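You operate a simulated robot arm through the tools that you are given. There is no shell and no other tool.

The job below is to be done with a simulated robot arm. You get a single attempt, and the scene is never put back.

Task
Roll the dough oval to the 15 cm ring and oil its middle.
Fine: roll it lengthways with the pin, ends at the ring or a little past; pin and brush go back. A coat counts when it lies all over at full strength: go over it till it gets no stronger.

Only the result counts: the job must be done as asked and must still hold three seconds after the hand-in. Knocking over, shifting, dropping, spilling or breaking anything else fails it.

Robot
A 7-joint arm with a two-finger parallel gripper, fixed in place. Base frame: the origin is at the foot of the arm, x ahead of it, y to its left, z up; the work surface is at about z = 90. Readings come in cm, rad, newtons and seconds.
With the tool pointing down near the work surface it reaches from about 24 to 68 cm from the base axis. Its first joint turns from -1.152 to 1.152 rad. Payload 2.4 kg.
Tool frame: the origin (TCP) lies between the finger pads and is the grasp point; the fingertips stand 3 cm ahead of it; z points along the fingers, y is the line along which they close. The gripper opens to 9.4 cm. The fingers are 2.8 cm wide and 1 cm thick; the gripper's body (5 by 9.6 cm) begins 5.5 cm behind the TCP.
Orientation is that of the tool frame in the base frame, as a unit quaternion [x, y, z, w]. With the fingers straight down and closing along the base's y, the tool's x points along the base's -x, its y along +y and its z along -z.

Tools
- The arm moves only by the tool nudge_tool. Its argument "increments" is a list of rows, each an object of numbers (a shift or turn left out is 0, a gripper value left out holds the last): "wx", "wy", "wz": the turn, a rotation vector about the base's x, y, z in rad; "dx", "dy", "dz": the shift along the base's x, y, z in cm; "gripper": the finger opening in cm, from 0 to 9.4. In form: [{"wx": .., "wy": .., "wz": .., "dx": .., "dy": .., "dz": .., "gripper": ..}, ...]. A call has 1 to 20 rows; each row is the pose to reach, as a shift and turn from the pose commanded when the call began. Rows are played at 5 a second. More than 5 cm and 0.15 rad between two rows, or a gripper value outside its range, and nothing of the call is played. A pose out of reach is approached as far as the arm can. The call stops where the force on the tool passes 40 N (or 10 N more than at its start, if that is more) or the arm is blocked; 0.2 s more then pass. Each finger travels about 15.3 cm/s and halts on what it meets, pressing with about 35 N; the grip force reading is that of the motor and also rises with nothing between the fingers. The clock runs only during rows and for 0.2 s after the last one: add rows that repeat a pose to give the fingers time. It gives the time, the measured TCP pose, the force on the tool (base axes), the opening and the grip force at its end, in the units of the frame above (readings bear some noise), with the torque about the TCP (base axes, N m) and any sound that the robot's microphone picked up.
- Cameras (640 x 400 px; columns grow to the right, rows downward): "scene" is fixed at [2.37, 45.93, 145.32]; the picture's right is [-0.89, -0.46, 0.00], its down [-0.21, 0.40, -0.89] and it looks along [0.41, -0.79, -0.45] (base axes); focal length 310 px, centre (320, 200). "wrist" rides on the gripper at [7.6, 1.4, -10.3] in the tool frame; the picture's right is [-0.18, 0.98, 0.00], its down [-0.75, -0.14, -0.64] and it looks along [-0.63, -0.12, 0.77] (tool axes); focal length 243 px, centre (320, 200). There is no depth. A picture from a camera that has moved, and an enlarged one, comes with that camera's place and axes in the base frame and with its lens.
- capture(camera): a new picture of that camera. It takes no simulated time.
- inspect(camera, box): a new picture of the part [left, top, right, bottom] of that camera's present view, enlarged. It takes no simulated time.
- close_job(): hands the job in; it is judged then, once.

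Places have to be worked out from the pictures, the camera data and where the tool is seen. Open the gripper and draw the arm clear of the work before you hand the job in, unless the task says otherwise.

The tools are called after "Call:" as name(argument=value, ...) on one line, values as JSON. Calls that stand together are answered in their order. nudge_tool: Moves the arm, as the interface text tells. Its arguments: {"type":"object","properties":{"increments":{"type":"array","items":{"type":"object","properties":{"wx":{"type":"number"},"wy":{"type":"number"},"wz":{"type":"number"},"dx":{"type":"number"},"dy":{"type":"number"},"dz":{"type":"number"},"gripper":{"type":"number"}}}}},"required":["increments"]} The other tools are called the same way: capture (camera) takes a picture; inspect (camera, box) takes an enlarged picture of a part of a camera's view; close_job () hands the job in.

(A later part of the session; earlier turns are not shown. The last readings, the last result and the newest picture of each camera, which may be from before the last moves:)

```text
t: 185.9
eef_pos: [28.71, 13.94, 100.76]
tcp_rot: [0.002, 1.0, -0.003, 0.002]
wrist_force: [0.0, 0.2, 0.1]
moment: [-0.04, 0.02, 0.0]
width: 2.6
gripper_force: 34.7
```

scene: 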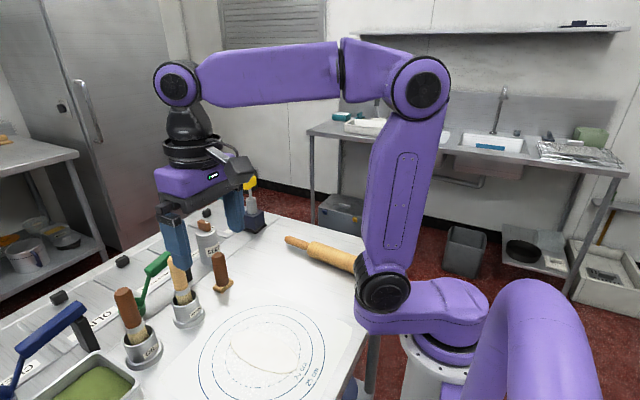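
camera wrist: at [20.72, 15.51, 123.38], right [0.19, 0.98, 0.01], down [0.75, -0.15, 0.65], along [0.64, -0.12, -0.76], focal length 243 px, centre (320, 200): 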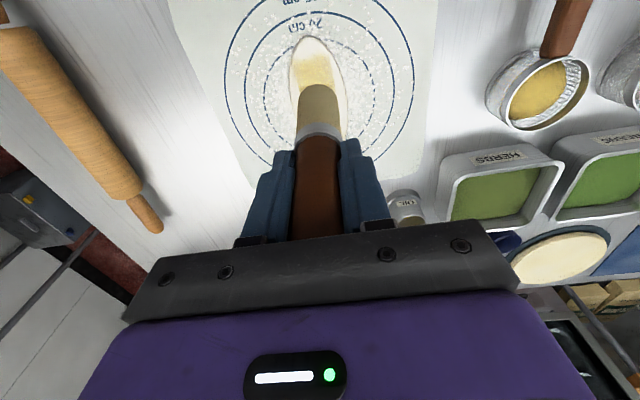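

Still barely touching; I lower 0.06 more and check.

Call:
nudge_tool(increments=[{"dz": -0.06}, {"dz": -0.06}])

Call:
nudge_tool(increments=[{"dz": -0.04}, {"dz": -0.04}])

```text
t: 186.5
eef_pos: [28.97, 13.93, 100.78]
tcp_rot: [0.002, 1.0, -0.002, 0.003]
wrist_force: [-0.6, 0.0, 1.3]
moment: [0.03, 0.0, -0.01]
width: 2.61
gripper_force: 34.9
```

```text
t: 187.1
eef_pos: [28.87, 13.93, 100.6]
tcp_rot: [0.002, 1.0, -0.003, 0.004]
wrist_force: [0.1, -0.8, 15.2]
moment: [-0.05, -0.12, -0.02]
width: 2.62
gripper_force: 35.2
```

Contact set. I stroke +x along this lane with a hair less pressure and check the force at the end.

Call:
nudge_tool(increments=[{"dx": 0.6, "dz": 0.02}, {"dx": 1.2, "dz": 0.02}, {"dx": 1.8, "dz": 0.02}, {"dx": 2.4, "dz": 0.02}, {"dx": 3.0, "dz": 0.02}, {"dx": 3.6, "dz": 0.02}])

Call:
nudge_tool(increments=[{"dx": 0.6}, {"dx": 1.2}, {"dx": 1.8}, {"dx": 2.4}, {"dx": 3.0}, {"dx": 3.6}])

Call:
inspect(camera="wrist", box=[220, 0, 420, 130])

```text
t: 187.7
eef_pos: [29.84, 13.96, 100.75]
tcp_rot: [0.002, 1.0, -0.004, 0.0]
wrist_force: [-3.5, -2.2, 17.0]
moment: [-0.13, 0.33, -0.02]
width: 2.62
gripper_force: 35.3
stopped in row 3: the force on the tool passed its limit at 43 N (the readings are from after the stop); the commanded pose is now the measured one
```

```text
t: 188.2
eef_pos: [30.42, 13.92, 100.68]
tcp_rot: [0.002, 1.0, -0.004, -0.001]
wrist_force: [-4.2, -1.4, 20.6]
moment: [-0.08, 0.42, 0.03]
width: 2.61
gripper_force: 34.8
stopped in row 2: the force on the tool passed its limit at 46 N (the readings are from after the stop); the commanded pose is now the measured one
```

```text
3.08 times, centred on (320, 65) of wrist
camera zoom: at [22.96, 15.47, 110.86], right [0.19, 0.98, -0.01], down [0.75, -0.14, 0.64], along [0.63, -0.13, -0.77], focal length 746 px, centre (320, 615)
```

zoom: 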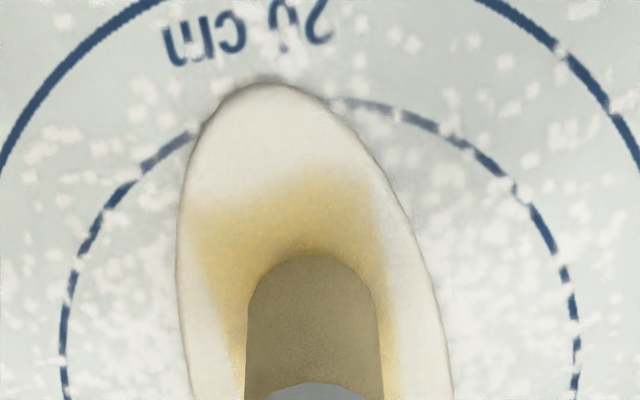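

The +x direction tends to dig in. I raise 0.12 and continue.

Call:
nudge_tool(increments=[{"dz": 0.1}, {"dx": 0.6, "dz": 0.1}, {"dx": 1.2, "dz": 0.1}, {"dx": 1.8, "dz": 0.1}])

Call:
nudge_tool(increments=[{"dx": 0.6}, {"dx": 1.2}, {"dx": 1.8}, {"dx": 2.4}])

Call:
inspect(camera="wrist", box=[220, 0, 420, 130])

```text
t: 189.2
eef_pos: [32.31, 13.88, 100.83]
tcp_rot: [0.002, 1.0, -0.004, -0.001]
wrist_force: [-0.3, -1.0, -0.6]
moment: [0.04, -0.01, -0.01]
width: 2.62
gripper_force: 34.7
```

```text
t: 190.2
eef_pos: [34.51, 13.99, 100.8]
tcp_rot: [0.001, 1.0, -0.004, -0.001]
wrist_force: [-5.7, -0.5, 12.3]
moment: [0.0, 0.53, 0.03]
width: 2.6
gripper_force: 35.1
```

```text
3.08 times, centred on (320, 65) of wrist
camera zoom: at [27.21, 15.52, 110.96], right [0.19, 0.98, -0.01], down [0.76, -0.14, 0.64], along [0.63, -0.13, -0.77], focal length 746 px, centre (320, 615)
```

zoom: 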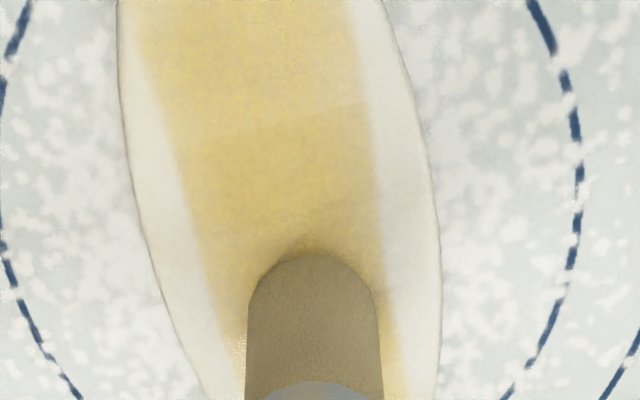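

The coat shows as strips across the band, with slightly different strengths, and it is deepening where I brush. I carry on to the far end and rub there.

Call:
nudge_tool(increments=[{"dx": 0.5, "dz": 0.02}, {"dx": 1.0, "dz": 0.02}, {"dx": 1.5, "dz": 0.02}, {"dx": 2.0, "dz": 0.02}])

Call:
nudge_tool(increments=[{"dy": 0.4}, {"dy": 0.8}, {"dy": 1.2}])

Call:
inspect(camera="scene", box=[215, 310, 335, 395])

```text
t: 191.2
eef_pos: [36.52, 13.91, 100.83]
tcp_rot: [0.002, 1.0, -0.005, -0.003]
wrist_force: [-14.4, 2.3, 29.0]
moment: [0.24, 1.31, 0.04]
width: 2.61
gripper_force: 34.8
```

```text
t: 192.0
eef_pos: [36.67, 15.11, 100.9]
tcp_rot: [0.003, 1.0, -0.005, 0.001]
wrist_force: [2.3, -12.5, 38.0]
moment: [-1.24, -0.24, -0.01]
width: 2.64
gripper_force: 34.4
```

```text
4.71 times, centred on (275, 352) of scene
camera zoom: at [2.34, 45.88, 145.33], right [-0.89, -0.46, 0.0], down [-0.21, 0.4, -0.89], along [0.41, -0.79, -0.45], focal length 1460 px, centre (532, -518)
```

zoom: 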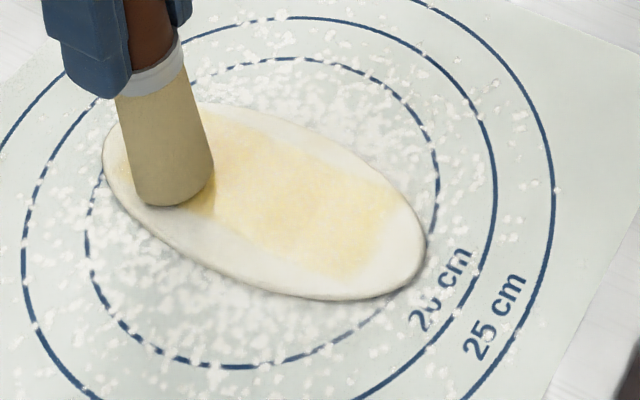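

Force is too high and the dough crept slightly to +x. I lift, then make long -x strokes with light contact, which draws it back.

Call:
nudge_tool(increments=[{"dz": 0.2}, {"dz": 0.2}])

Call:
nudge_tool(increments=[{"dz": -0.06}, {"dz": -0.06, "dx": -0.5}, {"dz": -0.06, "dx": -1.0}, {"dz": -0.06, "dx": -1.5}])

```text
t: 192.6
eef_pos: [36.61, 15.04, 100.81]
tcp_rot: [0.001, 1.0, -0.004, -0.003]
wrist_force: [-0.3, 2.0, 2.5]
moment: [0.15, 0.02, 0.01]
width: 2.63
gripper_force: 35.1
```

```text
t: 193.6
eef_pos: [35.19, 15.18, 100.93]
tcp_rot: [0.003, 1.0, -0.005, -0.001]
wrist_force: [-0.5, -0.8, -1.2]
moment: [-0.01, 0.01, -0.01]
width: 2.62
gripper_force: 35.6
```

Contact was lost; I lower 0.08 and stroke -x.

Call:
nudge_tool(increments=[{"dz": -0.08}, {"dz": -0.08, "dx": -0.5}, {"dz": -0.08, "dx": -1.0}])

Call:
nudge_tool(increments=[{"dz": -0.05, "dx": -0.5}, {"dz": -0.05, "dx": -1.0}, {"dz": -0.05, "dx": -1.5}])

```text
t: 194.4
eef_pos: [34.13, 15.17, 100.77]
tcp_rot: [0.002, 1.0, -0.004, 0.0]
wrist_force: [3.4, -0.6, 7.7]
moment: [-0.01, -0.4, 0.01]
width: 2.63
gripper_force: 34.8
```

```text
t: 195.2
eef_pos: [32.74, 15.17, 100.78]
tcp_rot: [0.002, 1.0, -0.003, 0.0]
wrist_force: [8.1, 0.1, 18.6]
moment: [0.15, -0.87, -0.02]
width: 2.62
gripper_force: 34.7
```

Good contact. I continue this -x stroke to the near end.

Call:
nudge_tool(increments=[{"dx": -0.6, "dz": 0.02}, {"dx": -1.2, "dz": 0.02}, {"dx": -1.8, "dz": 0.02}, {"dx": -2.4, "dz": 0.02}, {"dx": -3.0, "dz": 0.02}, {"dx": -3.6, "dz": 0.02}, {"dx": -4.2, "dz": 0.02, "dy": -0.2}, {"dx": -4.8, "dz": 0.02, "dy": -0.4}])

Call:
inspect(camera="scene", box=[215, 310, 335, 395])

```text
t: 197.0
eef_pos: [27.74, 14.67, 100.82]
tcp_rot: [0.002, 1.0, -0.005, -0.001]
wrist_force: [1.1, 0.9, 2.0]
moment: [0.01, -0.1, -0.01]
width: 2.6
gripper_force: 34.7
```

```text
4.71 times, centred on (275, 352) of scene
camera zoom: at [2.37, 45.93, 145.32], right [-0.89, -0.46, 0.0], down [-0.21, 0.4, -0.89], along [0.41, -0.79, -0.45], focal length 1460 px, centre (532, -518)
```

zoom: 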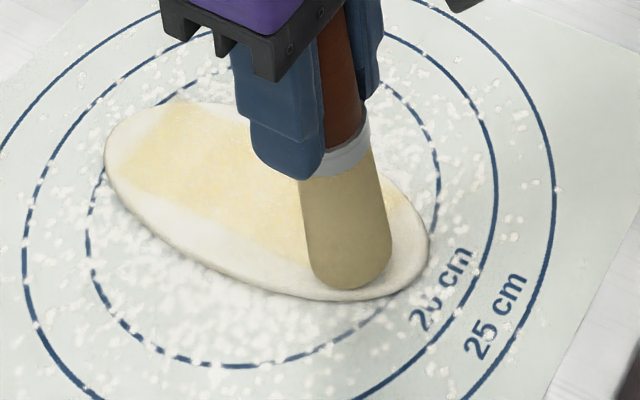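

I lift and repeat a -x stroke on the y ≈ 13 lane.

Call:
nudge_tool(increments=[{"dz": 0.6}, {"dz": 0.8, "dx": 3, "dy": -0.8}, {"dz": 0.8, "dx": 6, "dy": -1.6}, {"dz": 0.8, "dx": 8.7, "dy": -1.6}, {"dz": 0.2, "dx": 8.7, "dy": -1.6}, {"dz": 0.03, "dx": 8.5, "dy": -1.6}, {"dz": 0.0, "dx": 8.0, "dy": -1.6}, {"dz": -0.02, "dx": 7.5, "dy": -1.6}, {"dz": -0.02, "dx": 7.0, "dy": -1.6}])

Call:
nudge_tool(increments=[{"dx": -0.6}, {"dx": -1.2}, {"dx": -1.8}])

```text
t: 199.0
eef_pos: [34.85, 13.19, 100.79]
tcp_rot: [0.002, 1.0, -0.004, 0.0]
wrist_force: [3.3, 0.4, 6.5]
moment: [0.04, -0.35, 0.01]
width: 2.59
gripper_force: 35.0
```

```text
t: 199.8
eef_pos: [33.0, 13.22, 100.77]
tcp_rot: [0.001, 1.0, -0.005, -0.002]
wrist_force: [1.3, 1.1, 1.0]
moment: [-0.04, -0.04, 0.0]
width: 2.61
gripper_force: 35.2
```

Contact is light there; I lower 0.04 and finish the stroke to the near end.

Call:
nudge_tool(increments=[{"dx": -0.6, "dz": -0.05}, {"dx": -1.2, "dz": -0.05}, {"dx": -1.8, "dz": -0.05}, {"dx": -2.4, "dz": -0.05}])

Call:
nudge_tool(increments=[{"dx": -0.6, "dz": -0.03}, {"dx": -1.2, "dz": -0.04}, {"dx": -1.8, "dz": -0.06}, {"dx": -2.4, "dz": -0.06}, {"dx": -3.0, "dz": -0.06}])

Call:
inspect(camera="scene", box=[215, 310, 335, 395])

Call:
inspect(camera="wrist", box=[220, 0, 420, 130])

```text
t: 200.8
eef_pos: [30.69, 13.17, 100.75]
tcp_rot: [0.002, 1.0, -0.004, -0.001]
wrist_force: [5.3, -0.3, 12.9]
moment: [0.03, -0.56, -0.03]
width: 2.59
gripper_force: 34.6
```

```text
t: 202.0
eef_pos: [27.73, 13.17, 100.66]
tcp_rot: [0.002, 1.0, -0.003, -0.001]
wrist_force: [8.4, 0.5, 22.4]
moment: [0.07, -1.08, -0.01]
width: 2.64
gripper_force: 34.6
```

```text
4.71 times, centred on (275, 352) of scene
camera zoom: at [2.37, 45.92, 145.32], right [-0.89, -0.46, 0.0], down [-0.21, 0.4, -0.89], along [0.41, -0.79, -0.45], focal length 1460 px, centre (532, -518)
```

zoom: 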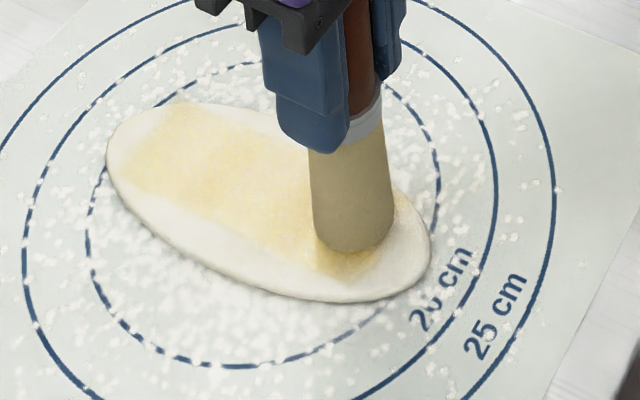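

```text
3.08 times, centred on (320, 65) of wrist
camera zoom: at [20.29, 14.72, 110.81], right [0.19, 0.98, -0.01], down [0.75, -0.14, 0.64], along [0.63, -0.13, -0.77], focal length 746 px, centre (320, 615)
```

zoom: 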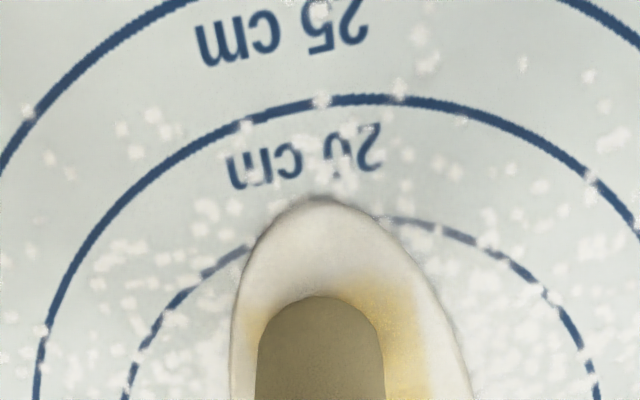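

The dough is back in position. I make another -x stroke down the middle lane (y ≈ 14.1).

Call:
nudge_tool(increments=[{"dz": 0.6}, {"dz": 0.9, "dx": 3, "dy": 0.5}, {"dz": 0.9, "dx": 6, "dy": 0.9}, {"dz": 0.9, "dx": 9.0, "dy": 0.9}, {"dz": 0.3, "dx": 9.0, "dy": 0.9}, {"dz": 0.12, "dx": 8.9, "dy": 0.9}, {"dz": 0.08, "dx": 8.4, "dy": 0.9}, {"dz": 0.06, "dx": 7.8, "dy": 0.9}, {"dz": 0.05, "dx": 7.2, "dy": 0.9}])

Call:
nudge_tool(increments=[{"dx": -0.6}, {"dx": -1.2}, {"dx": -1.8}, {"dx": -2.4}])

Call:
nudge_tool(increments=[{"dx": -0.6}, {"dx": -1.2}, {"dx": -1.8}, {"dx": -2.4}, {"dx": -3.0}, {"dx": -3.6}])

Call:
inspect(camera="scene", box=[215, 310, 335, 395])

```text
t: 204.0
eef_pos: [34.85, 13.91, 100.8]
tcp_rot: [0.001, 1.0, -0.004, -0.001]
wrist_force: [0.0, 0.6, -1.2]
moment: [-0.03, 0.0, 0.0]
width: 2.6
gripper_force: 35.4
```

```text
t: 205.0
eef_pos: [32.36, 14.18, 100.66]
tcp_rot: [0.003, 1.0, -0.004, 0.0]
wrist_force: [-0.8, -0.3, 0.2]
moment: [-0.03, -0.04, -0.05]
width: 2.64
gripper_force: 34.5
```

```text
t: 206.4
eef_pos: [28.99, 13.95, 100.73]
tcp_rot: [0.001, 1.0, -0.003, 0.0]
wrist_force: [5.2, 0.4, 10.7]
moment: [0.02, -0.61, -0.02]
width: 2.61
gripper_force: 35.3
```

```text
4.71 times, centred on (275, 352) of scene
camera zoom: at [2.37, 45.92, 145.32], right [-0.89, -0.46, 0.0], down [-0.21, 0.4, -0.89], along [0.41, -0.79, -0.45], focal length 1460 px, centre (532, -518)
```

zoom: 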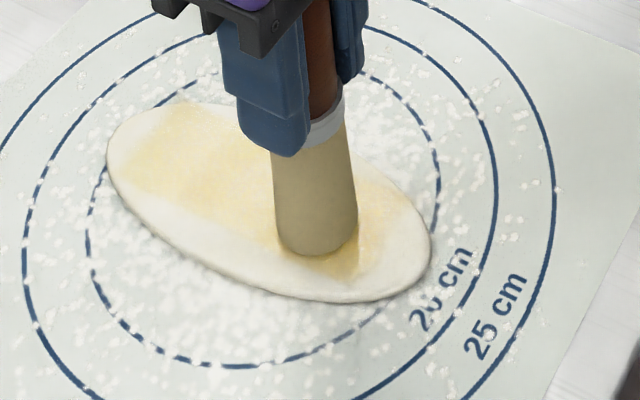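

I lift and move aside to photograph the whole coat without the brush in the way.

Call:
nudge_tool(increments=[{"dz": 2}, {"dz": 5}, {"dz": 9}, {"dz": 13, "dy": -2}, {"dz": 14, "dy": -6}, {"dz": 14, "dy": -9}, {"dz": 14, "dy": -9}])

Call:
capture(camera="wrist")

Call:
inspect(camera="wrist", box=[320, 0, 460, 90])

Call:
inspect(camera="scene", box=[225, 320, 325, 385])

```text
t: 208.0
eef_pos: [29.0, 4.77, 114.89]
tcp_rot: [0.001, 1.0, -0.004, -0.001]
wrist_force: [-0.5, 0.2, 0.0]
moment: [0.0, 0.02, -0.01]
width: 2.64
gripper_force: 35.3
```

```text
taken
camera wrist: at [21.47, 6.35, 125.14], right [0.19, 0.98, -0.01], down [0.75, -0.14, 0.64], along [0.63, -0.13, -0.77], focal length 243 px, centre (320, 200)
```

wrist: 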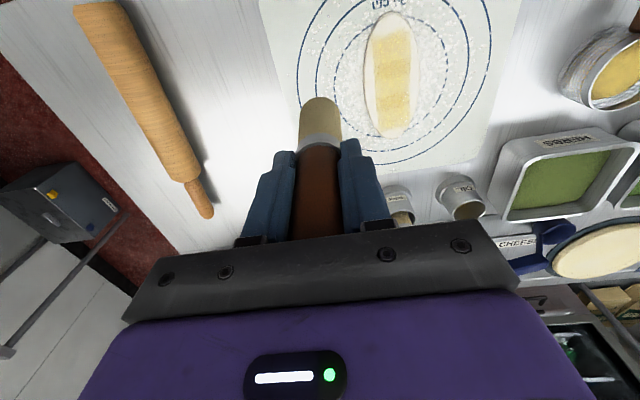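

```text
4.44 times, centred on (390, 45) of wrist
camera zoom: at [21.47, 6.35, 125.14], right [0.19, 0.98, -0.01], down [0.75, -0.14, 0.64], along [0.63, -0.13, -0.77], focal length 1078 px, centre (9, 889)
```

zoom: 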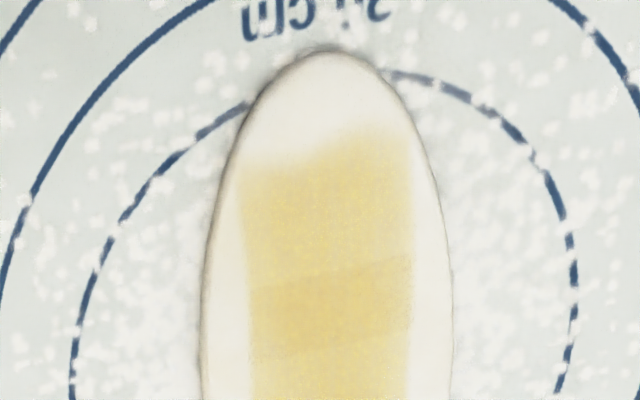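

```text
6.15 times, centred on (275, 352) of scene
camera zoom: at [2.37, 45.93, 145.32], right [-0.89, -0.46, 0.0], down [-0.21, 0.4, -0.89], along [0.41, -0.79, -0.45], focal length 1909 px, centre (597, -738)
```

zoom: 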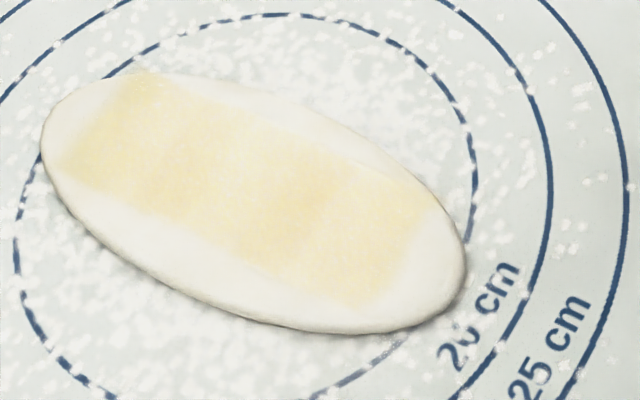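

That is an excellent view. I enlarge the rest of the band.

Call:
inspect(camera="wrist", box=[320, 0, 480, 150])

Call:
inspect(camera="wrist", box=[340, 60, 460, 145])

```text
2.67 times, centred on (400, 75) of wrist
camera zoom: at [21.47, 6.35, 125.14], right [0.19, 0.98, -0.01], down [0.75, -0.14, 0.64], along [0.63, -0.13, -0.77], focal length 647 px, centre (107, 533)
```

zoom: 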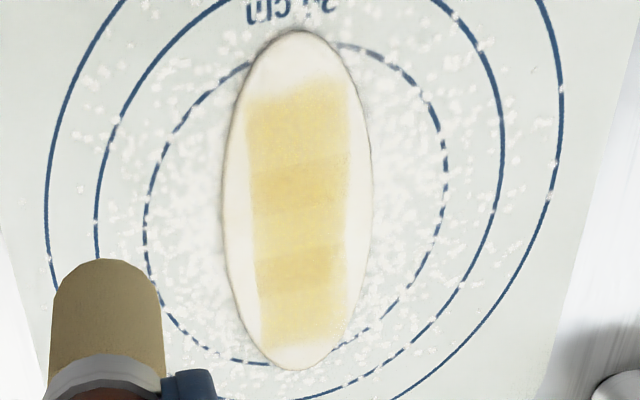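

```text
4.71 times, centred on (400, 102) of wrist
camera zoom: at [21.47, 6.35, 125.14], right [0.19, 0.98, -0.01], down [0.75, -0.14, 0.64], along [0.63, -0.13, -0.77], focal length 1142 px, centre (-56, 659)
```

zoom: 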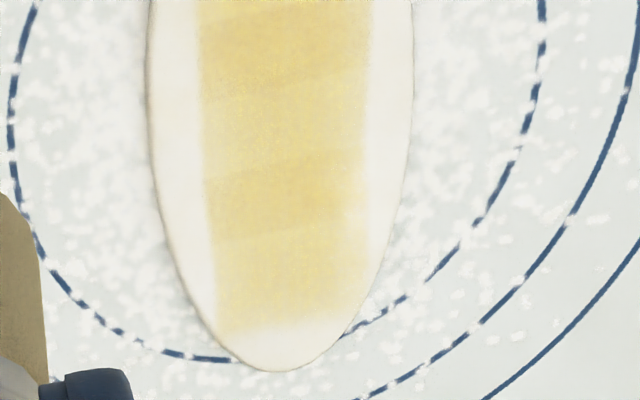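

The coat shows strips: strong at x 29–31 and 33–35, lighter at 31–33 and at both ends. I go back and rub the lighter centre strip first to see whether it deepens.

Call:
nudge_tool(increments=[{"dx": 1, "dy": 4}, {"dx": 2, "dy": 8}, {"dx": 3, "dy": 9.3, "dz": -3}, {"dx": 3, "dy": 9.3, "dz": -7}, {"dx": 3, "dy": 9.3, "dz": -11}, {"dx": 3, "dy": 9.3, "dz": -13.5}, {"dx": 3, "dy": 9.3, "dz": -14.0}, {"dx": 3, "dy": 9.3, "dz": -14.0}])

Call:
nudge_tool(increments=[{"dz": -0.08}, {"dz": -0.08}])

```text
t: 209.8
eef_pos: [31.83, 14.36, 100.83]
tcp_rot: [0.002, 1.0, -0.004, -0.001]
wrist_force: [-0.3, -0.1, -0.8]
moment: [0.02, 0.01, 0.02]
width: 2.63
gripper_force: 35.4
```

```text
t: 210.4
eef_pos: [31.74, 14.36, 100.71]
tcp_rot: [0.002, 1.0, -0.004, -0.001]
wrist_force: [-3.6, 2.5, 12.1]
moment: [0.27, 0.2, 0.05]
width: 2.62
gripper_force: 35.5
```

Contact of about 13 N on the centre strip. I rub it with small sideways moves.

Call:
nudge_tool(increments=[{"dx": -0.3, "dz": 0.03}, {"dx": -0.6, "dz": 0.03}, {"dx": -0.4, "dz": 0.05}, {"dx": 0, "dz": 0.05}, {"dx": 0.3, "dz": 0.05}, {"dx": 0.0, "dz": 0.03}, {"dx": -0.4, "dz": 0.03}, {"dx": -0.7, "dz": 0.03}])

Call:
nudge_tool(increments=[{"dy": 0.3}, {"dy": 0.6}, {"dy": 0.3}, {"dy": 0}, {"dy": -0.3}, {"dy": -0.6}, {"dy": -0.3}, {"dy": 0}])

Call:
inspect(camera="wrist", box=[220, 0, 420, 130])

```text
t: 212.2
eef_pos: [31.14, 14.46, 100.69]
tcp_rot: [0.002, 1.0, -0.004, 0.0]
wrist_force: [3.5, 1.3, 6.8]
moment: [0.05, -0.5, 0.01]
width: 2.64
gripper_force: 34.9
```

```text
t: 214.0
eef_pos: [31.16, 14.03, 100.69]
tcp_rot: [0.003, 1.0, -0.008, -0.002]
wrist_force: [5.0, -13.9, 32.7]
moment: [-1.24, -0.76, -0.1]
width: 2.6
gripper_force: 34.8
```

```text
3.08 times, centred on (320, 65) of wrist
camera zoom: at [23.71, 15.62, 110.81], right [0.19, 0.98, -0.01], down [0.76, -0.14, 0.64], along [0.63, -0.13, -0.77], focal length 746 px, centre (320, 615)
```

zoom: 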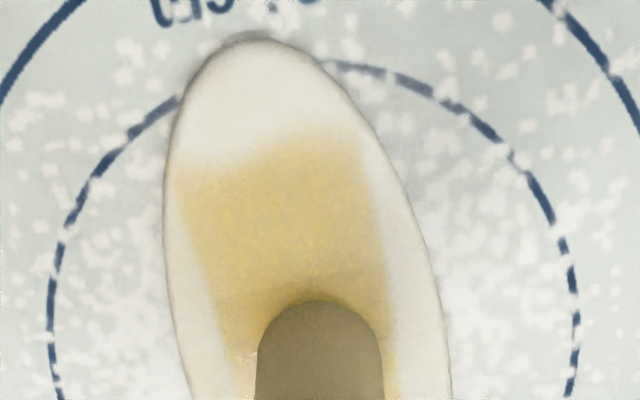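

I lift to the same side viewpoint to compare the strips.

Call:
nudge_tool(increments=[{"dz": 2}, {"dz": 5}, {"dz": 9}, {"dz": 13, "dx": -1, "dy": -2}, {"dz": 14, "dx": -2, "dy": -6}, {"dz": 14, "dx": -2.1, "dy": -9.2}, {"dz": 14, "dx": -2.1, "dy": -9.2}])

Call:
inspect(camera="wrist", box=[320, 0, 480, 150])

Call:
inspect(camera="wrist", box=[340, 60, 460, 145])

```text
t: 215.6
eef_pos: [29.08, 5.05, 114.27]
tcp_rot: [0.002, 1.0, -0.005, -0.001]
wrist_force: [-0.5, 0.0, -1.3]
moment: [-0.03, 0.03, 0.03]
width: 2.61
gripper_force: 34.5
```

```text
2.67 times, centred on (400, 75) of wrist
camera zoom: at [21.64, 6.65, 124.62], right [0.19, 0.98, -0.01], down [0.76, -0.14, 0.64], along [0.63, -0.13, -0.77], focal length 647 px, centre (107, 533)
```

zoom: 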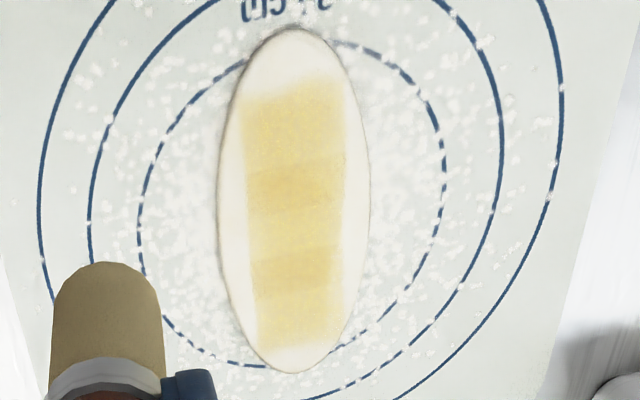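

```text
4.71 times, centred on (400, 102) of wrist
camera zoom: at [21.64, 6.65, 124.62], right [0.19, 0.98, -0.01], down [0.76, -0.14, 0.64], along [0.63, -0.13, -0.77], focal length 1142 px, centre (-56, 659)
```

zoom: 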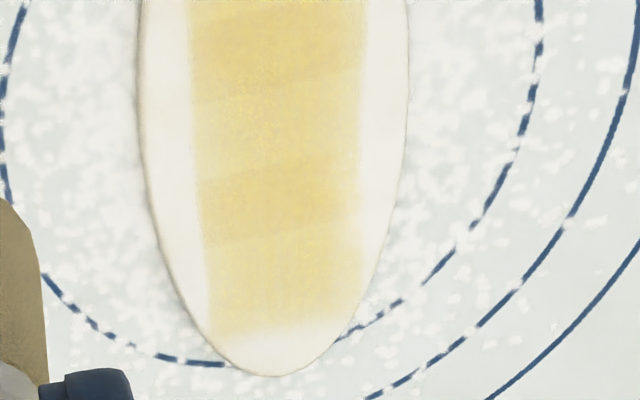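

The regular darker strips look like overlaps of three adjoining coated patches, which themselves look about equal. I dip once more and go over all three to see whether they still deepen.

Call:
nudge_tool(increments=[{"dz": 3}, {"dx": 1, "dy": 4, "dz": 3}, {"dx": 3, "dy": 8, "dz": 3}, {"dx": 6, "dy": 12, "dz": 3}, {"dx": 10, "dy": 15, "dz": 3}, {"dx": 14, "dy": 17.5, "dz": 3}, {"dx": 18, "dy": 19.5, "dz": 3}, {"dx": 22, "dy": 20.3, "dz": 3}, {"dx": 23.4, "dy": 20.3, "dz": 3}, {"dx": 23.4, "dy": 20.3, "dz": -1}, {"dx": 23.4, "dy": 20.3, "dz": -5.6}, {"dx": 23.4, "dy": 20.3, "dz": -5.6}])

Call:
inspect(camera="wrist", box=[280, 40, 360, 120])

Call:
inspect(camera="scene", box=[125, 300, 195, 372])

```text
t: 218.2
eef_pos: [52.4, 25.23, 108.95]
tcp_rot: [0.002, 1.0, -0.004, -0.002]
wrist_force: [-0.1, -0.5, 0.1]
moment: [-0.02, -0.02, 0.01]
width: 2.62
gripper_force: 35.2
```

```text
5.00 times, centred on (320, 80) of wrist
camera zoom: at [45.03, 26.78, 119.06], right [0.19, 0.98, -0.01], down [0.75, -0.14, 0.64], along [0.63, -0.13, -0.77], focal length 1213 px, centre (320, 800)
```

zoom: 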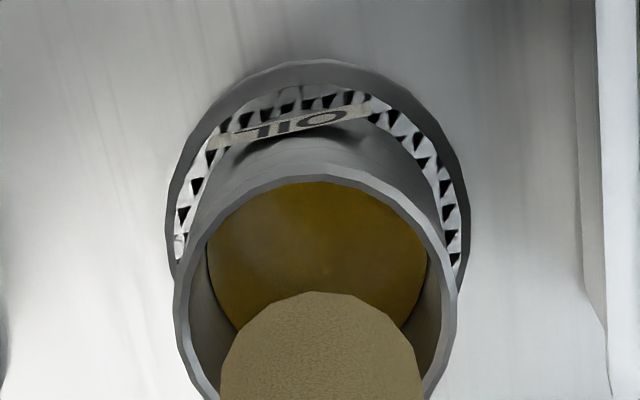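

```text
5.56 times, centred on (160, 336) of scene
camera zoom: at [2.37, 45.93, 145.32], right [-0.89, -0.46, 0.0], down [-0.21, 0.4, -0.89], along [0.41, -0.79, -0.45], focal length 1723 px, centre (1209, -556)
```

zoom: 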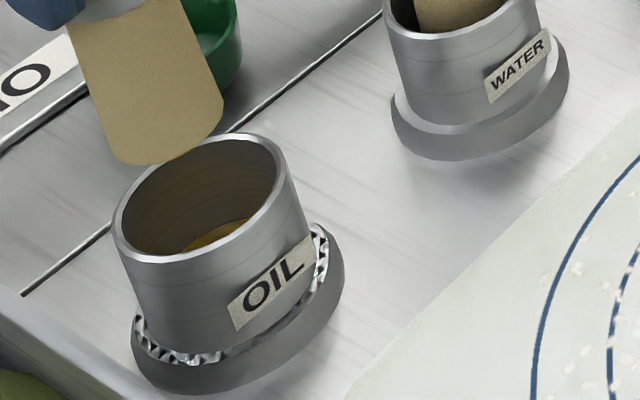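

The tip is about 0.5 cm too far in +x this time. I correct and lower to rim level.

Call:
nudge_tool(increments=[{"dx": -0.5, "dy": 0.1, "dz": -1}, {"dx": -0.5, "dy": 0.1, "dz": -2.5}, {"dx": -0.5, "dy": 0.1, "dz": -3.2}, {"dx": -0.5, "dy": 0.1, "dz": -3.2}])

Call:
inspect(camera="wrist", box=[280, 40, 360, 120])

Call:
inspect(camera="scene", box=[125, 300, 195, 372])

```text
t: 219.2
eef_pos: [51.91, 25.3, 105.9]
tcp_rot: [0.002, 1.0, -0.004, -0.001]
wrist_force: [0.5, -0.4, -0.8]
moment: [0.03, 0.01, -0.02]
width: 2.58
gripper_force: 34.9
```

```text
5.00 times, centred on (320, 80) of wrist
camera zoom: at [44.45, 26.92, 116.05], right [0.19, 0.98, -0.01], down [0.75, -0.14, 0.64], along [0.63, -0.13, -0.77], focal length 1213 px, centre (320, 800)
```

zoom: 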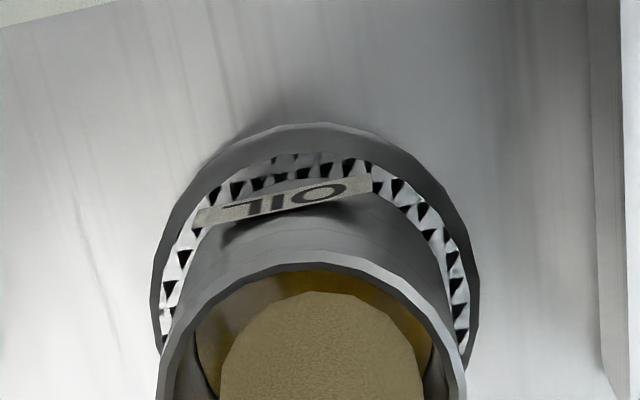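

```text
5.56 times, centred on (160, 336) of scene
camera zoom: at [2.37, 45.93, 145.32], right [-0.89, -0.46, 0.0], down [-0.21, 0.4, -0.89], along [0.41, -0.79, -0.45], focal length 1723 px, centre (1209, -556)
```

zoom: 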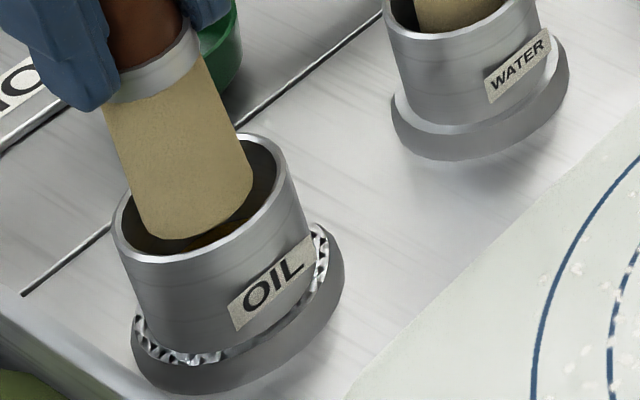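

Inside the rim with clearance. I lower to the oil and hold, pressing lightly.

Call:
nudge_tool(increments=[{"dy": -0.08, "dz": -0.8}, {"dy": -0.08, "dz": -1.6}, {"dy": -0.08, "dz": -2.4}, {"dy": -0.08, "dz": -3.2}, {"dy": -0.08, "dz": -4.0}, {"dy": -0.08, "dz": -4.4}, {"dy": -0.08, "dz": -4.4}])

Call:
nudge_tool(increments=[{"dz": -0.12}, {"dz": -0.22}, {"dz": -0.22}, {"dz": -0.22}])

```text
t: 220.8
eef_pos: [51.71, 25.27, 101.34]
tcp_rot: [0.002, 1.0, -0.005, -0.001]
wrist_force: [-0.4, -0.7, -0.9]
moment: [-0.02, 0.03, -0.05]
width: 2.62
gripper_force: 34.7
```

```text
t: 221.8
eef_pos: [51.69, 25.32, 101.25]
tcp_rot: [0.002, 1.0, -0.004, -0.001]
wrist_force: [-3.7, -0.4, 12.7]
moment: [0.02, 0.2, 0.02]
width: 2.6
gripper_force: 35.1
```

Dipped. I lift out, go to the far end of the band and approach contact.

Call:
nudge_tool(increments=[{"dz": 1}, {"dz": 2.5}, {"dz": 4.5}, {"dz": 7}, {"dz": 10}, {"dz": 13}, {"dz": 14.5}, {"dx": -4, "dy": -1, "dz": 15}, {"dx": -8, "dy": -4, "dz": 15}, {"dx": -11, "dy": -7.5, "dz": 14}, {"dx": -13.5, "dy": -10, "dz": 11}, {"dx": -14.7, "dy": -11.3, "dz": 7}, {"dx": -14.7, "dy": -11.3, "dz": 3}, {"dx": -14.7, "dy": -11.3, "dz": 0.5}, {"dx": -14.7, "dy": -11.3, "dz": -0.2}, {"dx": -14.7, "dy": -11.3, "dz": -0.3}, {"dx": -14.7, "dy": -11.3, "dz": -0.3}])

Call:
nudge_tool(increments=[{"dz": -0.08}, {"dz": -0.08}])

Call:
nudge_tool(increments=[{"dz": -0.06}, {"dz": -0.06}])

```text
t: 225.4
eef_pos: [37.12, 14.07, 100.91]
tcp_rot: [0.002, 1.0, -0.005, -0.002]
wrist_force: [0.0, 0.0, -1.1]
moment: [0.0, 0.02, -0.01]
width: 2.58
gripper_force: 34.9
```

```text
t: 226.0
eef_pos: [37.12, 14.15, 100.89]
tcp_rot: [0.002, 1.0, -0.004, -0.001]
wrist_force: [0.4, 0.0, -1.4]
moment: [0.01, -0.03, -0.01]
width: 2.62
gripper_force: 34.9
```

```text
t: 226.6
eef_pos: [37.21, 14.09, 100.78]
tcp_rot: [0.002, 1.0, -0.004, -0.001]
wrist_force: [-0.2, 0.0, -0.9]
moment: [-0.02, 0.0, 0.02]
width: 2.6
gripper_force: 35.6
```

I lower in fine steps, combined with a slow -x stroke, to pick up contact.

Call:
nudge_tool(increments=[{"dz": -0.05, "dx": -0.2}, {"dz": -0.07, "dx": -0.5}, {"dz": -0.09, "dx": -0.9}])

Call:
nudge_tool(increments=[{"dx": -0.5}, {"dx": -1.0}, {"dx": -1.5}])

```text
t: 227.4
eef_pos: [36.36, 14.18, 100.72]
tcp_rot: [0.001, 1.0, -0.005, 0.0]
wrist_force: [2.1, -0.6, 4.3]
moment: [0.02, -0.28, -0.03]
width: 2.6
gripper_force: 34.8
```

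```text
t: 228.2
eef_pos: [35.0, 14.1, 100.68]
tcp_rot: [0.002, 1.0, -0.004, 0.0]
wrist_force: [4.6, -0.2, 12.0]
moment: [0.03, -0.65, -0.02]
width: 2.6
gripper_force: 35.4
```

Good contact at 5–12 N. I run the -x stroke on through to the near end.

Call:
nudge_tool(increments=[{"dx": -0.5}, {"dx": -1.0}, {"dx": -1.5}, {"dx": -2.0}, {"dx": -2.5}, {"dx": -3.0}, {"dx": -3.5}, {"dx": -4.0}])

Call:
nudge_tool(increments=[{"dx": -0.5}, {"dx": -1.0}, {"dx": -1.5}, {"dx": -2.0}, {"dx": -2.5}, {"dx": -3.0}, {"dx": -3.5}])

Call:
inspect(camera="scene", box=[215, 310, 335, 395])

```text
t: 230.0
eef_pos: [30.86, 14.16, 100.79]
tcp_rot: [0.001, 1.0, -0.004, -0.002]
wrist_force: [0.4, -0.5, -0.7]
moment: [-0.03, -0.01, 0.03]
width: 2.61
gripper_force: 34.5
```

```text
t: 231.6
eef_pos: [27.17, 14.02, 100.87]
tcp_rot: [0.001, 1.0, -0.005, -0.001]
wrist_force: [-0.6, 0.9, -0.4]
moment: [-0.02, 0.0, 0.03]
width: 2.62
gripper_force: 35.1
```

```text
4.71 times, centred on (275, 352) of scene
camera zoom: at [2.37, 45.93, 145.32], right [-0.89, -0.46, 0.0], down [-0.21, 0.4, -0.89], along [0.41, -0.79, -0.45], focal length 1460 px, centre (532, -518)
```

zoom: 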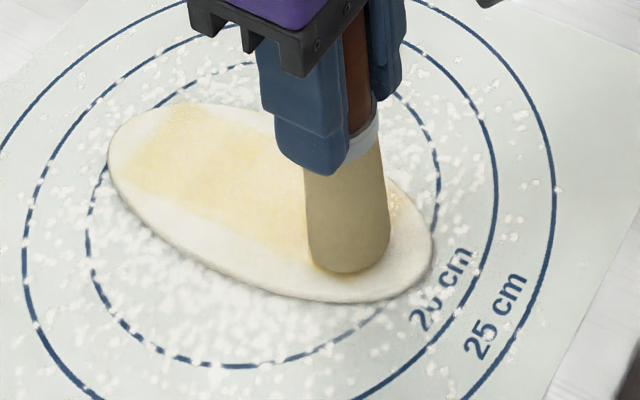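

Contact faded past x = 31. I go back to x ≈ 31.5, lower about 0.1, and repeat over the middle and near parts.

Call:
nudge_tool(increments=[{"dz": 0.5}, {"dz": 0.6, "dx": 3.0, "dy": 0.4}, {"dz": 0.6, "dx": 5.8, "dy": 0.8}, {"dz": 0.1, "dx": 5.8, "dy": 0.8}, {"dz": -0.06, "dx": 5.5, "dy": 0.8}, {"dz": -0.1, "dx": 5.1, "dy": 0.8}, {"dz": -0.12, "dx": 4.7, "dy": 0.8}])

Call:
nudge_tool(increments=[{"dx": -0.5}, {"dx": -1.0}, {"dx": -1.5}, {"dx": -2.0}, {"dx": -2.5}])

Call:
nudge_tool(increments=[{"dx": -0.5}, {"dx": -1.0}, {"dx": -1.5}, {"dx": -2.0}])

```text
t: 233.2
eef_pos: [32.18, 15.04, 100.71]
tcp_rot: [0.001, 1.0, -0.003, 0.0]
wrist_force: [5.1, 2.0, 10.3]
moment: [0.13, -0.58, 0.0]
width: 2.62
gripper_force: 35.3
```

```text
t: 234.4
eef_pos: [29.53, 14.92, 100.53]
tcp_rot: [0.001, 1.0, -0.003, 0.0]
wrist_force: [7.4, -1.4, 20.0]
moment: [-0.12, -0.87, 0.0]
width: 2.58
gripper_force: 35.2
```

```text
t: 235.4
eef_pos: [27.57, 14.99, 100.62]
tcp_rot: [0.002, 1.0, -0.003, 0.0]
wrist_force: [11.0, -1.8, 31.1]
moment: [-0.22, -1.17, 0.01]
width: 2.61
gripper_force: 35.2
```

Firm contact all the way. I do one more full -x stroke on the y ≈ 13.2 lane, following the same heights, a little lighter.

Call:
nudge_tool(increments=[{"dz": 0.6}, {"dz": 0.9, "dx": 3, "dy": -0.8}, {"dz": 0.9, "dx": 6, "dy": -1.7}, {"dz": 0.9, "dx": 9.2, "dy": -1.7}, {"dz": 0.3, "dx": 9.2, "dy": -1.7}, {"dz": 0.13, "dx": 9.0, "dy": -1.7}, {"dz": 0.1, "dx": 8.5, "dy": -1.7}, {"dz": 0.08, "dx": 8.0, "dy": -1.7}])

Call:
nudge_tool(increments=[{"dx": -0.5}, {"dx": -1.0}, {"dx": -1.5}, {"dx": -2.0}, {"dx": -2.5}])

Call:
nudge_tool(increments=[{"dx": -0.5, "dz": -0.02}, {"dx": -1.0, "dz": -0.02}, {"dx": -1.5, "dz": -0.03}, {"dx": -2.0, "dz": -0.03}, {"dx": -2.5, "dz": -0.04}])

Call:
nudge_tool(increments=[{"dx": -0.5}, {"dx": -1.0}, {"dx": -1.5}, {"dx": -2.0}, {"dx": -2.4}])

Call:
inspect(camera="scene", box=[215, 310, 335, 395])

```text
t: 237.2
eef_pos: [35.52, 13.22, 100.68]
tcp_rot: [0.001, 1.0, -0.005, 0.0]
wrist_force: [0.7, -0.3, -0.4]
moment: [0.0, -0.01, 0.0]
width: 2.61
gripper_force: 34.7
```

```text
t: 238.4
eef_pos: [33.17, 13.36, 100.5]
tcp_rot: [0.002, 1.0, -0.003, 0.002]
wrist_force: [8.5, 0.2, 16.6]
moment: [0.03, -0.8, -0.03]
width: 2.63
gripper_force: 35.3
```

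```text
t: 239.6
eef_pos: [30.65, 13.17, 100.57]
tcp_rot: [0.002, 1.0, -0.004, 0.0]
wrist_force: [6.7, 2.1, 16.5]
moment: [0.24, -0.64, -0.01]
width: 2.61
gripper_force: 34.7
```

```text
t: 240.8
eef_pos: [28.26, 13.25, 100.69]
tcp_rot: [0.002, 1.0, -0.004, -0.001]
wrist_force: [9.6, -1.4, 22.9]
moment: [-0.04, -0.88, 0.01]
width: 2.6
gripper_force: 35.4
```

```text
4.71 times, centred on (275, 352) of scene
camera zoom: at [2.37, 45.91, 145.32], right [-0.89, -0.46, 0.0], down [-0.21, 0.4, -0.89], along [0.41, -0.79, -0.45], focal length 1460 px, centre (532, -518)
```

zoom: 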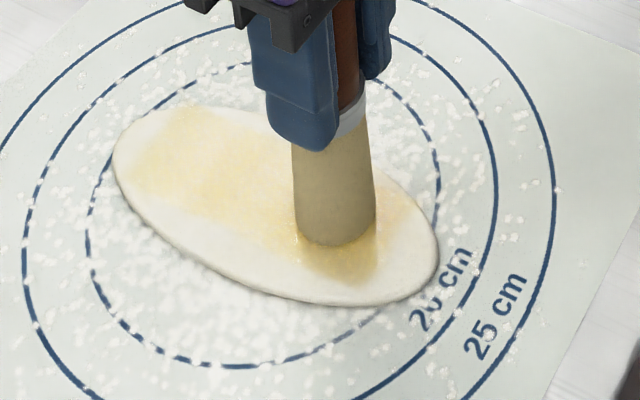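

The strokes drew the dough about 0.3 cm toward -x, so I'll need to ease it back with +x strokes. First I check strength and ends from the side viewpoint.

Call:
nudge_tool(increments=[{"dz": 2}, {"dz": 5}, {"dz": 9}, {"dz": 13, "dx": 0.5, "dy": -2}, {"dz": 13.8, "dx": 0.8, "dy": -5.5}, {"dz": 13.8, "dx": 0.8, "dy": -8.3}, {"dz": 13.8, "dx": 0.8, "dy": -8.3}])

Call:
inspect(camera="wrist", box=[320, 0, 480, 150])

Call:
inspect(camera="wrist", box=[340, 60, 460, 145])

Call:
inspect(camera="scene", box=[225, 320, 325, 385])

```text
t: 242.4
eef_pos: [29.03, 4.86, 114.34]
tcp_rot: [0.001, 1.0, -0.004, -0.001]
wrist_force: [-0.4, 0.1, -1.0]
moment: [-0.02, -0.03, -0.02]
width: 2.59
gripper_force: 34.8
```

```text
2.67 times, centred on (400, 75) of wrist
camera zoom: at [21.56, 6.44, 124.46], right [0.19, 0.98, -0.01], down [0.75, -0.14, 0.64], along [0.63, -0.13, -0.77], focal length 647 px, centre (107, 533)
```

zoom: 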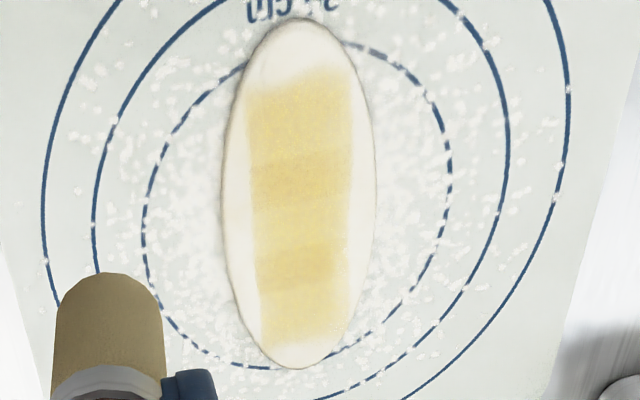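

```text
4.71 times, centred on (400, 102) of wrist
camera zoom: at [21.56, 6.44, 124.46], right [0.19, 0.98, -0.01], down [0.75, -0.14, 0.64], along [0.63, -0.13, -0.77], focal length 1142 px, centre (-56, 659)
```

zoom: 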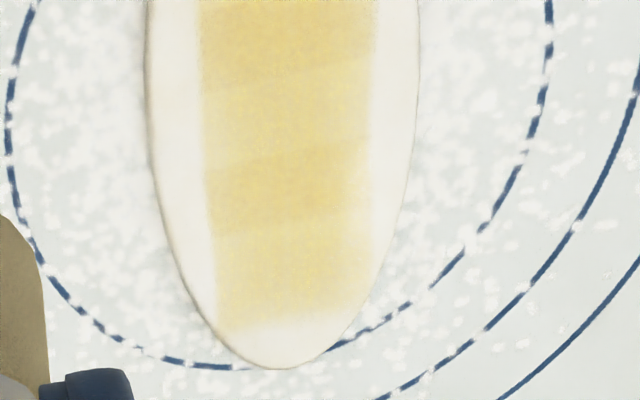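

```text
6.15 times, centred on (275, 352) of scene
camera zoom: at [2.37, 45.93, 145.32], right [-0.89, -0.46, 0.0], down [-0.21, 0.4, -0.89], along [0.41, -0.79, -0.45], focal length 1909 px, centre (597, -738)
```

zoom: 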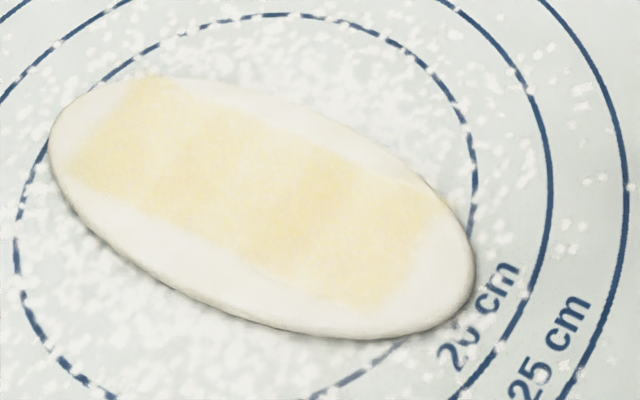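

Far end is now right at the ring, and near end about 0.5 cm past it, so a shift of about +0.25 is needed. I zoom in on the coat's edges before brushing again.

Call:
inspect(camera="wrist", box=[365, 5, 425, 60])

Call:
inspect(camera="wrist", box=[365, 60, 435, 145])

```text
7.27 times, centred on (395, 32) of wrist
camera zoom: at [21.56, 6.44, 124.46], right [0.19, 0.98, -0.01], down [0.75, -0.14, 0.64], along [0.63, -0.13, -0.77], focal length 1764 px, centre (-226, 1418)
```

zoom: 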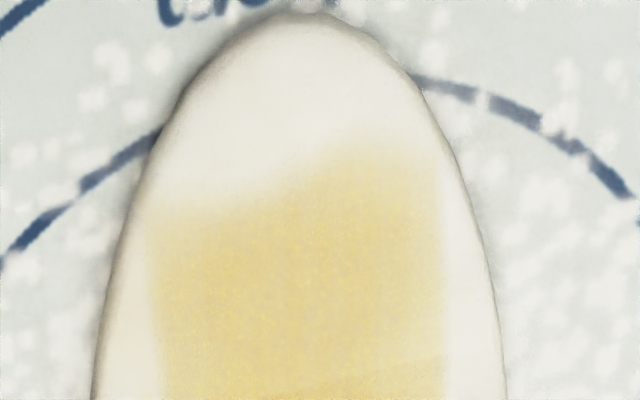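

```text
4.71 times, centred on (400, 102) of wrist
camera zoom: at [21.56, 6.44, 124.46], right [0.19, 0.98, -0.01], down [0.75, -0.14, 0.64], along [0.63, -0.13, -0.77], focal length 1142 px, centre (-56, 659)
```

zoom: 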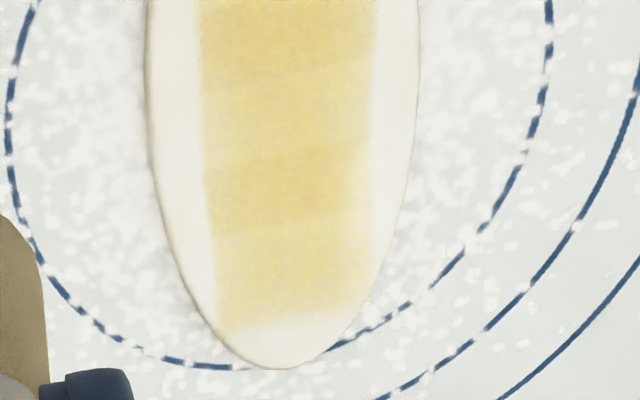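

The near edge of the coat is stepped, a bit shorter on the -y side. I go to the near end at the -y corner and stroke +x with light contact, which should also ease the dough back toward +x.

Call:
nudge_tool(increments=[{"dx": -1, "dy": 4}, {"dx": -2.4, "dy": 8}, {"dx": -2.4, "dy": 8.1, "dz": -4}, {"dx": -2.4, "dy": 8.1, "dz": -8}, {"dx": -2.4, "dy": 8.1, "dz": -11.5}, {"dx": -2.4, "dy": 8.1, "dz": -13.2}, {"dx": -2.4, "dy": 8.1, "dz": -13.6}, {"dx": -2.4, "dy": 8.1, "dz": -13.6}])

Call:
nudge_tool(increments=[{"dz": -0.08}, {"dz": -0.08}])

Call:
inspect(camera="wrist", box=[220, 0, 420, 130])

```text
t: 244.2
eef_pos: [26.72, 12.87, 100.91]
tcp_rot: [0.002, 1.0, -0.004, -0.001]
wrist_force: [-0.4, 0.5, -0.3]
moment: [0.03, 0.01, -0.01]
width: 2.64
gripper_force: 35.2
```

```text
t: 244.8
eef_pos: [26.63, 12.93, 100.76]
tcp_rot: [0.002, 1.0, -0.005, -0.001]
wrist_force: [1.2, -0.4, 0.4]
moment: [-0.01, 0.03, 0.0]
width: 2.62
gripper_force: 34.6
```

```text
3.08 times, centred on (320, 65) of wrist
camera zoom: at [19.19, 14.41, 111.0], right [0.19, 0.98, -0.01], down [0.75, -0.14, 0.64], along [0.63, -0.13, -0.77], focal length 746 px, centre (320, 615)
```

zoom: 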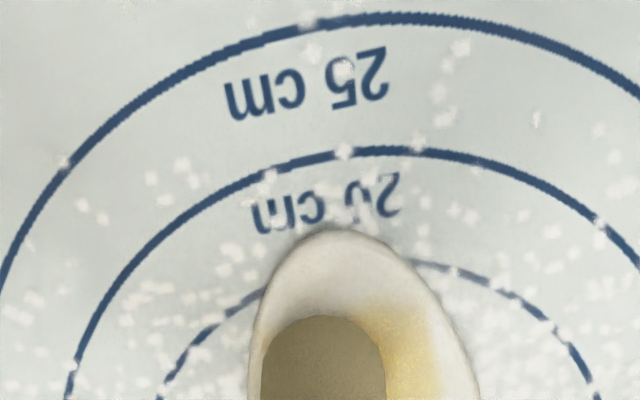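

The tip is over the -y near corner. I lower in fine steps to contact.

Call:
nudge_tool(increments=[{"dz": -0.07}, {"dz": -0.07}])

Call:
nudge_tool(increments=[{"dz": -0.06}, {"dz": -0.06}])

```text
t: 245.4
eef_pos: [26.64, 12.86, 100.69]
tcp_rot: [0.002, 1.0, -0.004, -0.001]
wrist_force: [0.1, -0.3, -0.7]
moment: [0.03, 0.01, -0.02]
width: 2.63
gripper_force: 35.3
```

```text
t: 246.0
eef_pos: [26.59, 13.01, 100.58]
tcp_rot: [0.002, 1.0, -0.004, -0.001]
wrist_force: [0.8, -2.5, 12.3]
moment: [-0.14, -0.1, -0.04]
width: 2.63
gripper_force: 35.4
```

Contact. I stroke +x with a slight rise to avoid digging in.

Call:
nudge_tool(increments=[{"dx": 0.3, "dz": 0.02}, {"dx": 0.6, "dz": 0.04}, {"dx": 1.0, "dz": 0.05}])

Call:
nudge_tool(increments=[{"dx": 0.4, "dz": 0.0}, {"dx": 0.8, "dz": 0.01}, {"dx": 1.2, "dz": 0.02}])

Call:
inspect(camera="wrist", box=[220, 0, 420, 130])

```text
t: 246.8
eef_pos: [27.59, 13.06, 100.63]
tcp_rot: [0.002, 1.0, -0.004, -0.001]
wrist_force: [-12.7, -3.7, 35.8]
moment: [-0.21, 0.85, 0.0]
width: 2.6
gripper_force: 35.1
```

```text
t: 247.4
eef_pos: [28.41, 13.06, 100.67]
tcp_rot: [0.001, 1.0, -0.004, -0.001]
wrist_force: [-4.9, -2.1, 19.7]
moment: [-0.22, 0.31, -0.01]
width: 2.62
gripper_force: 34.9
stopped in row 3: the force on the tool passed its limit at 50 N (the readings are from after the stop); the commanded pose is now the measured one
```

```text
3.08 times, centred on (320, 65) of wrist
camera zoom: at [20.87, 14.63, 110.82], right [0.19, 0.98, -0.01], down [0.75, -0.14, 0.64], along [0.63, -0.13, -0.77], focal length 746 px, centre (320, 615)
```

zoom: 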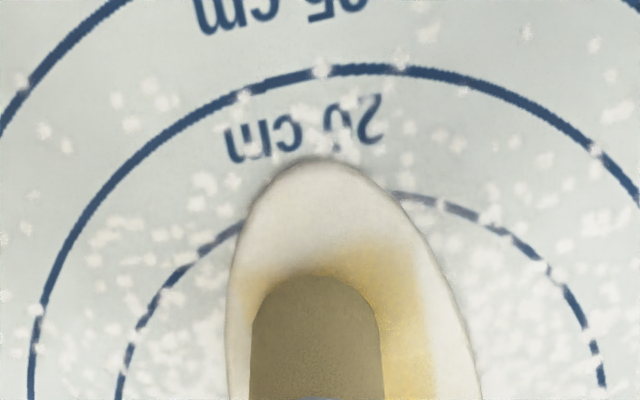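

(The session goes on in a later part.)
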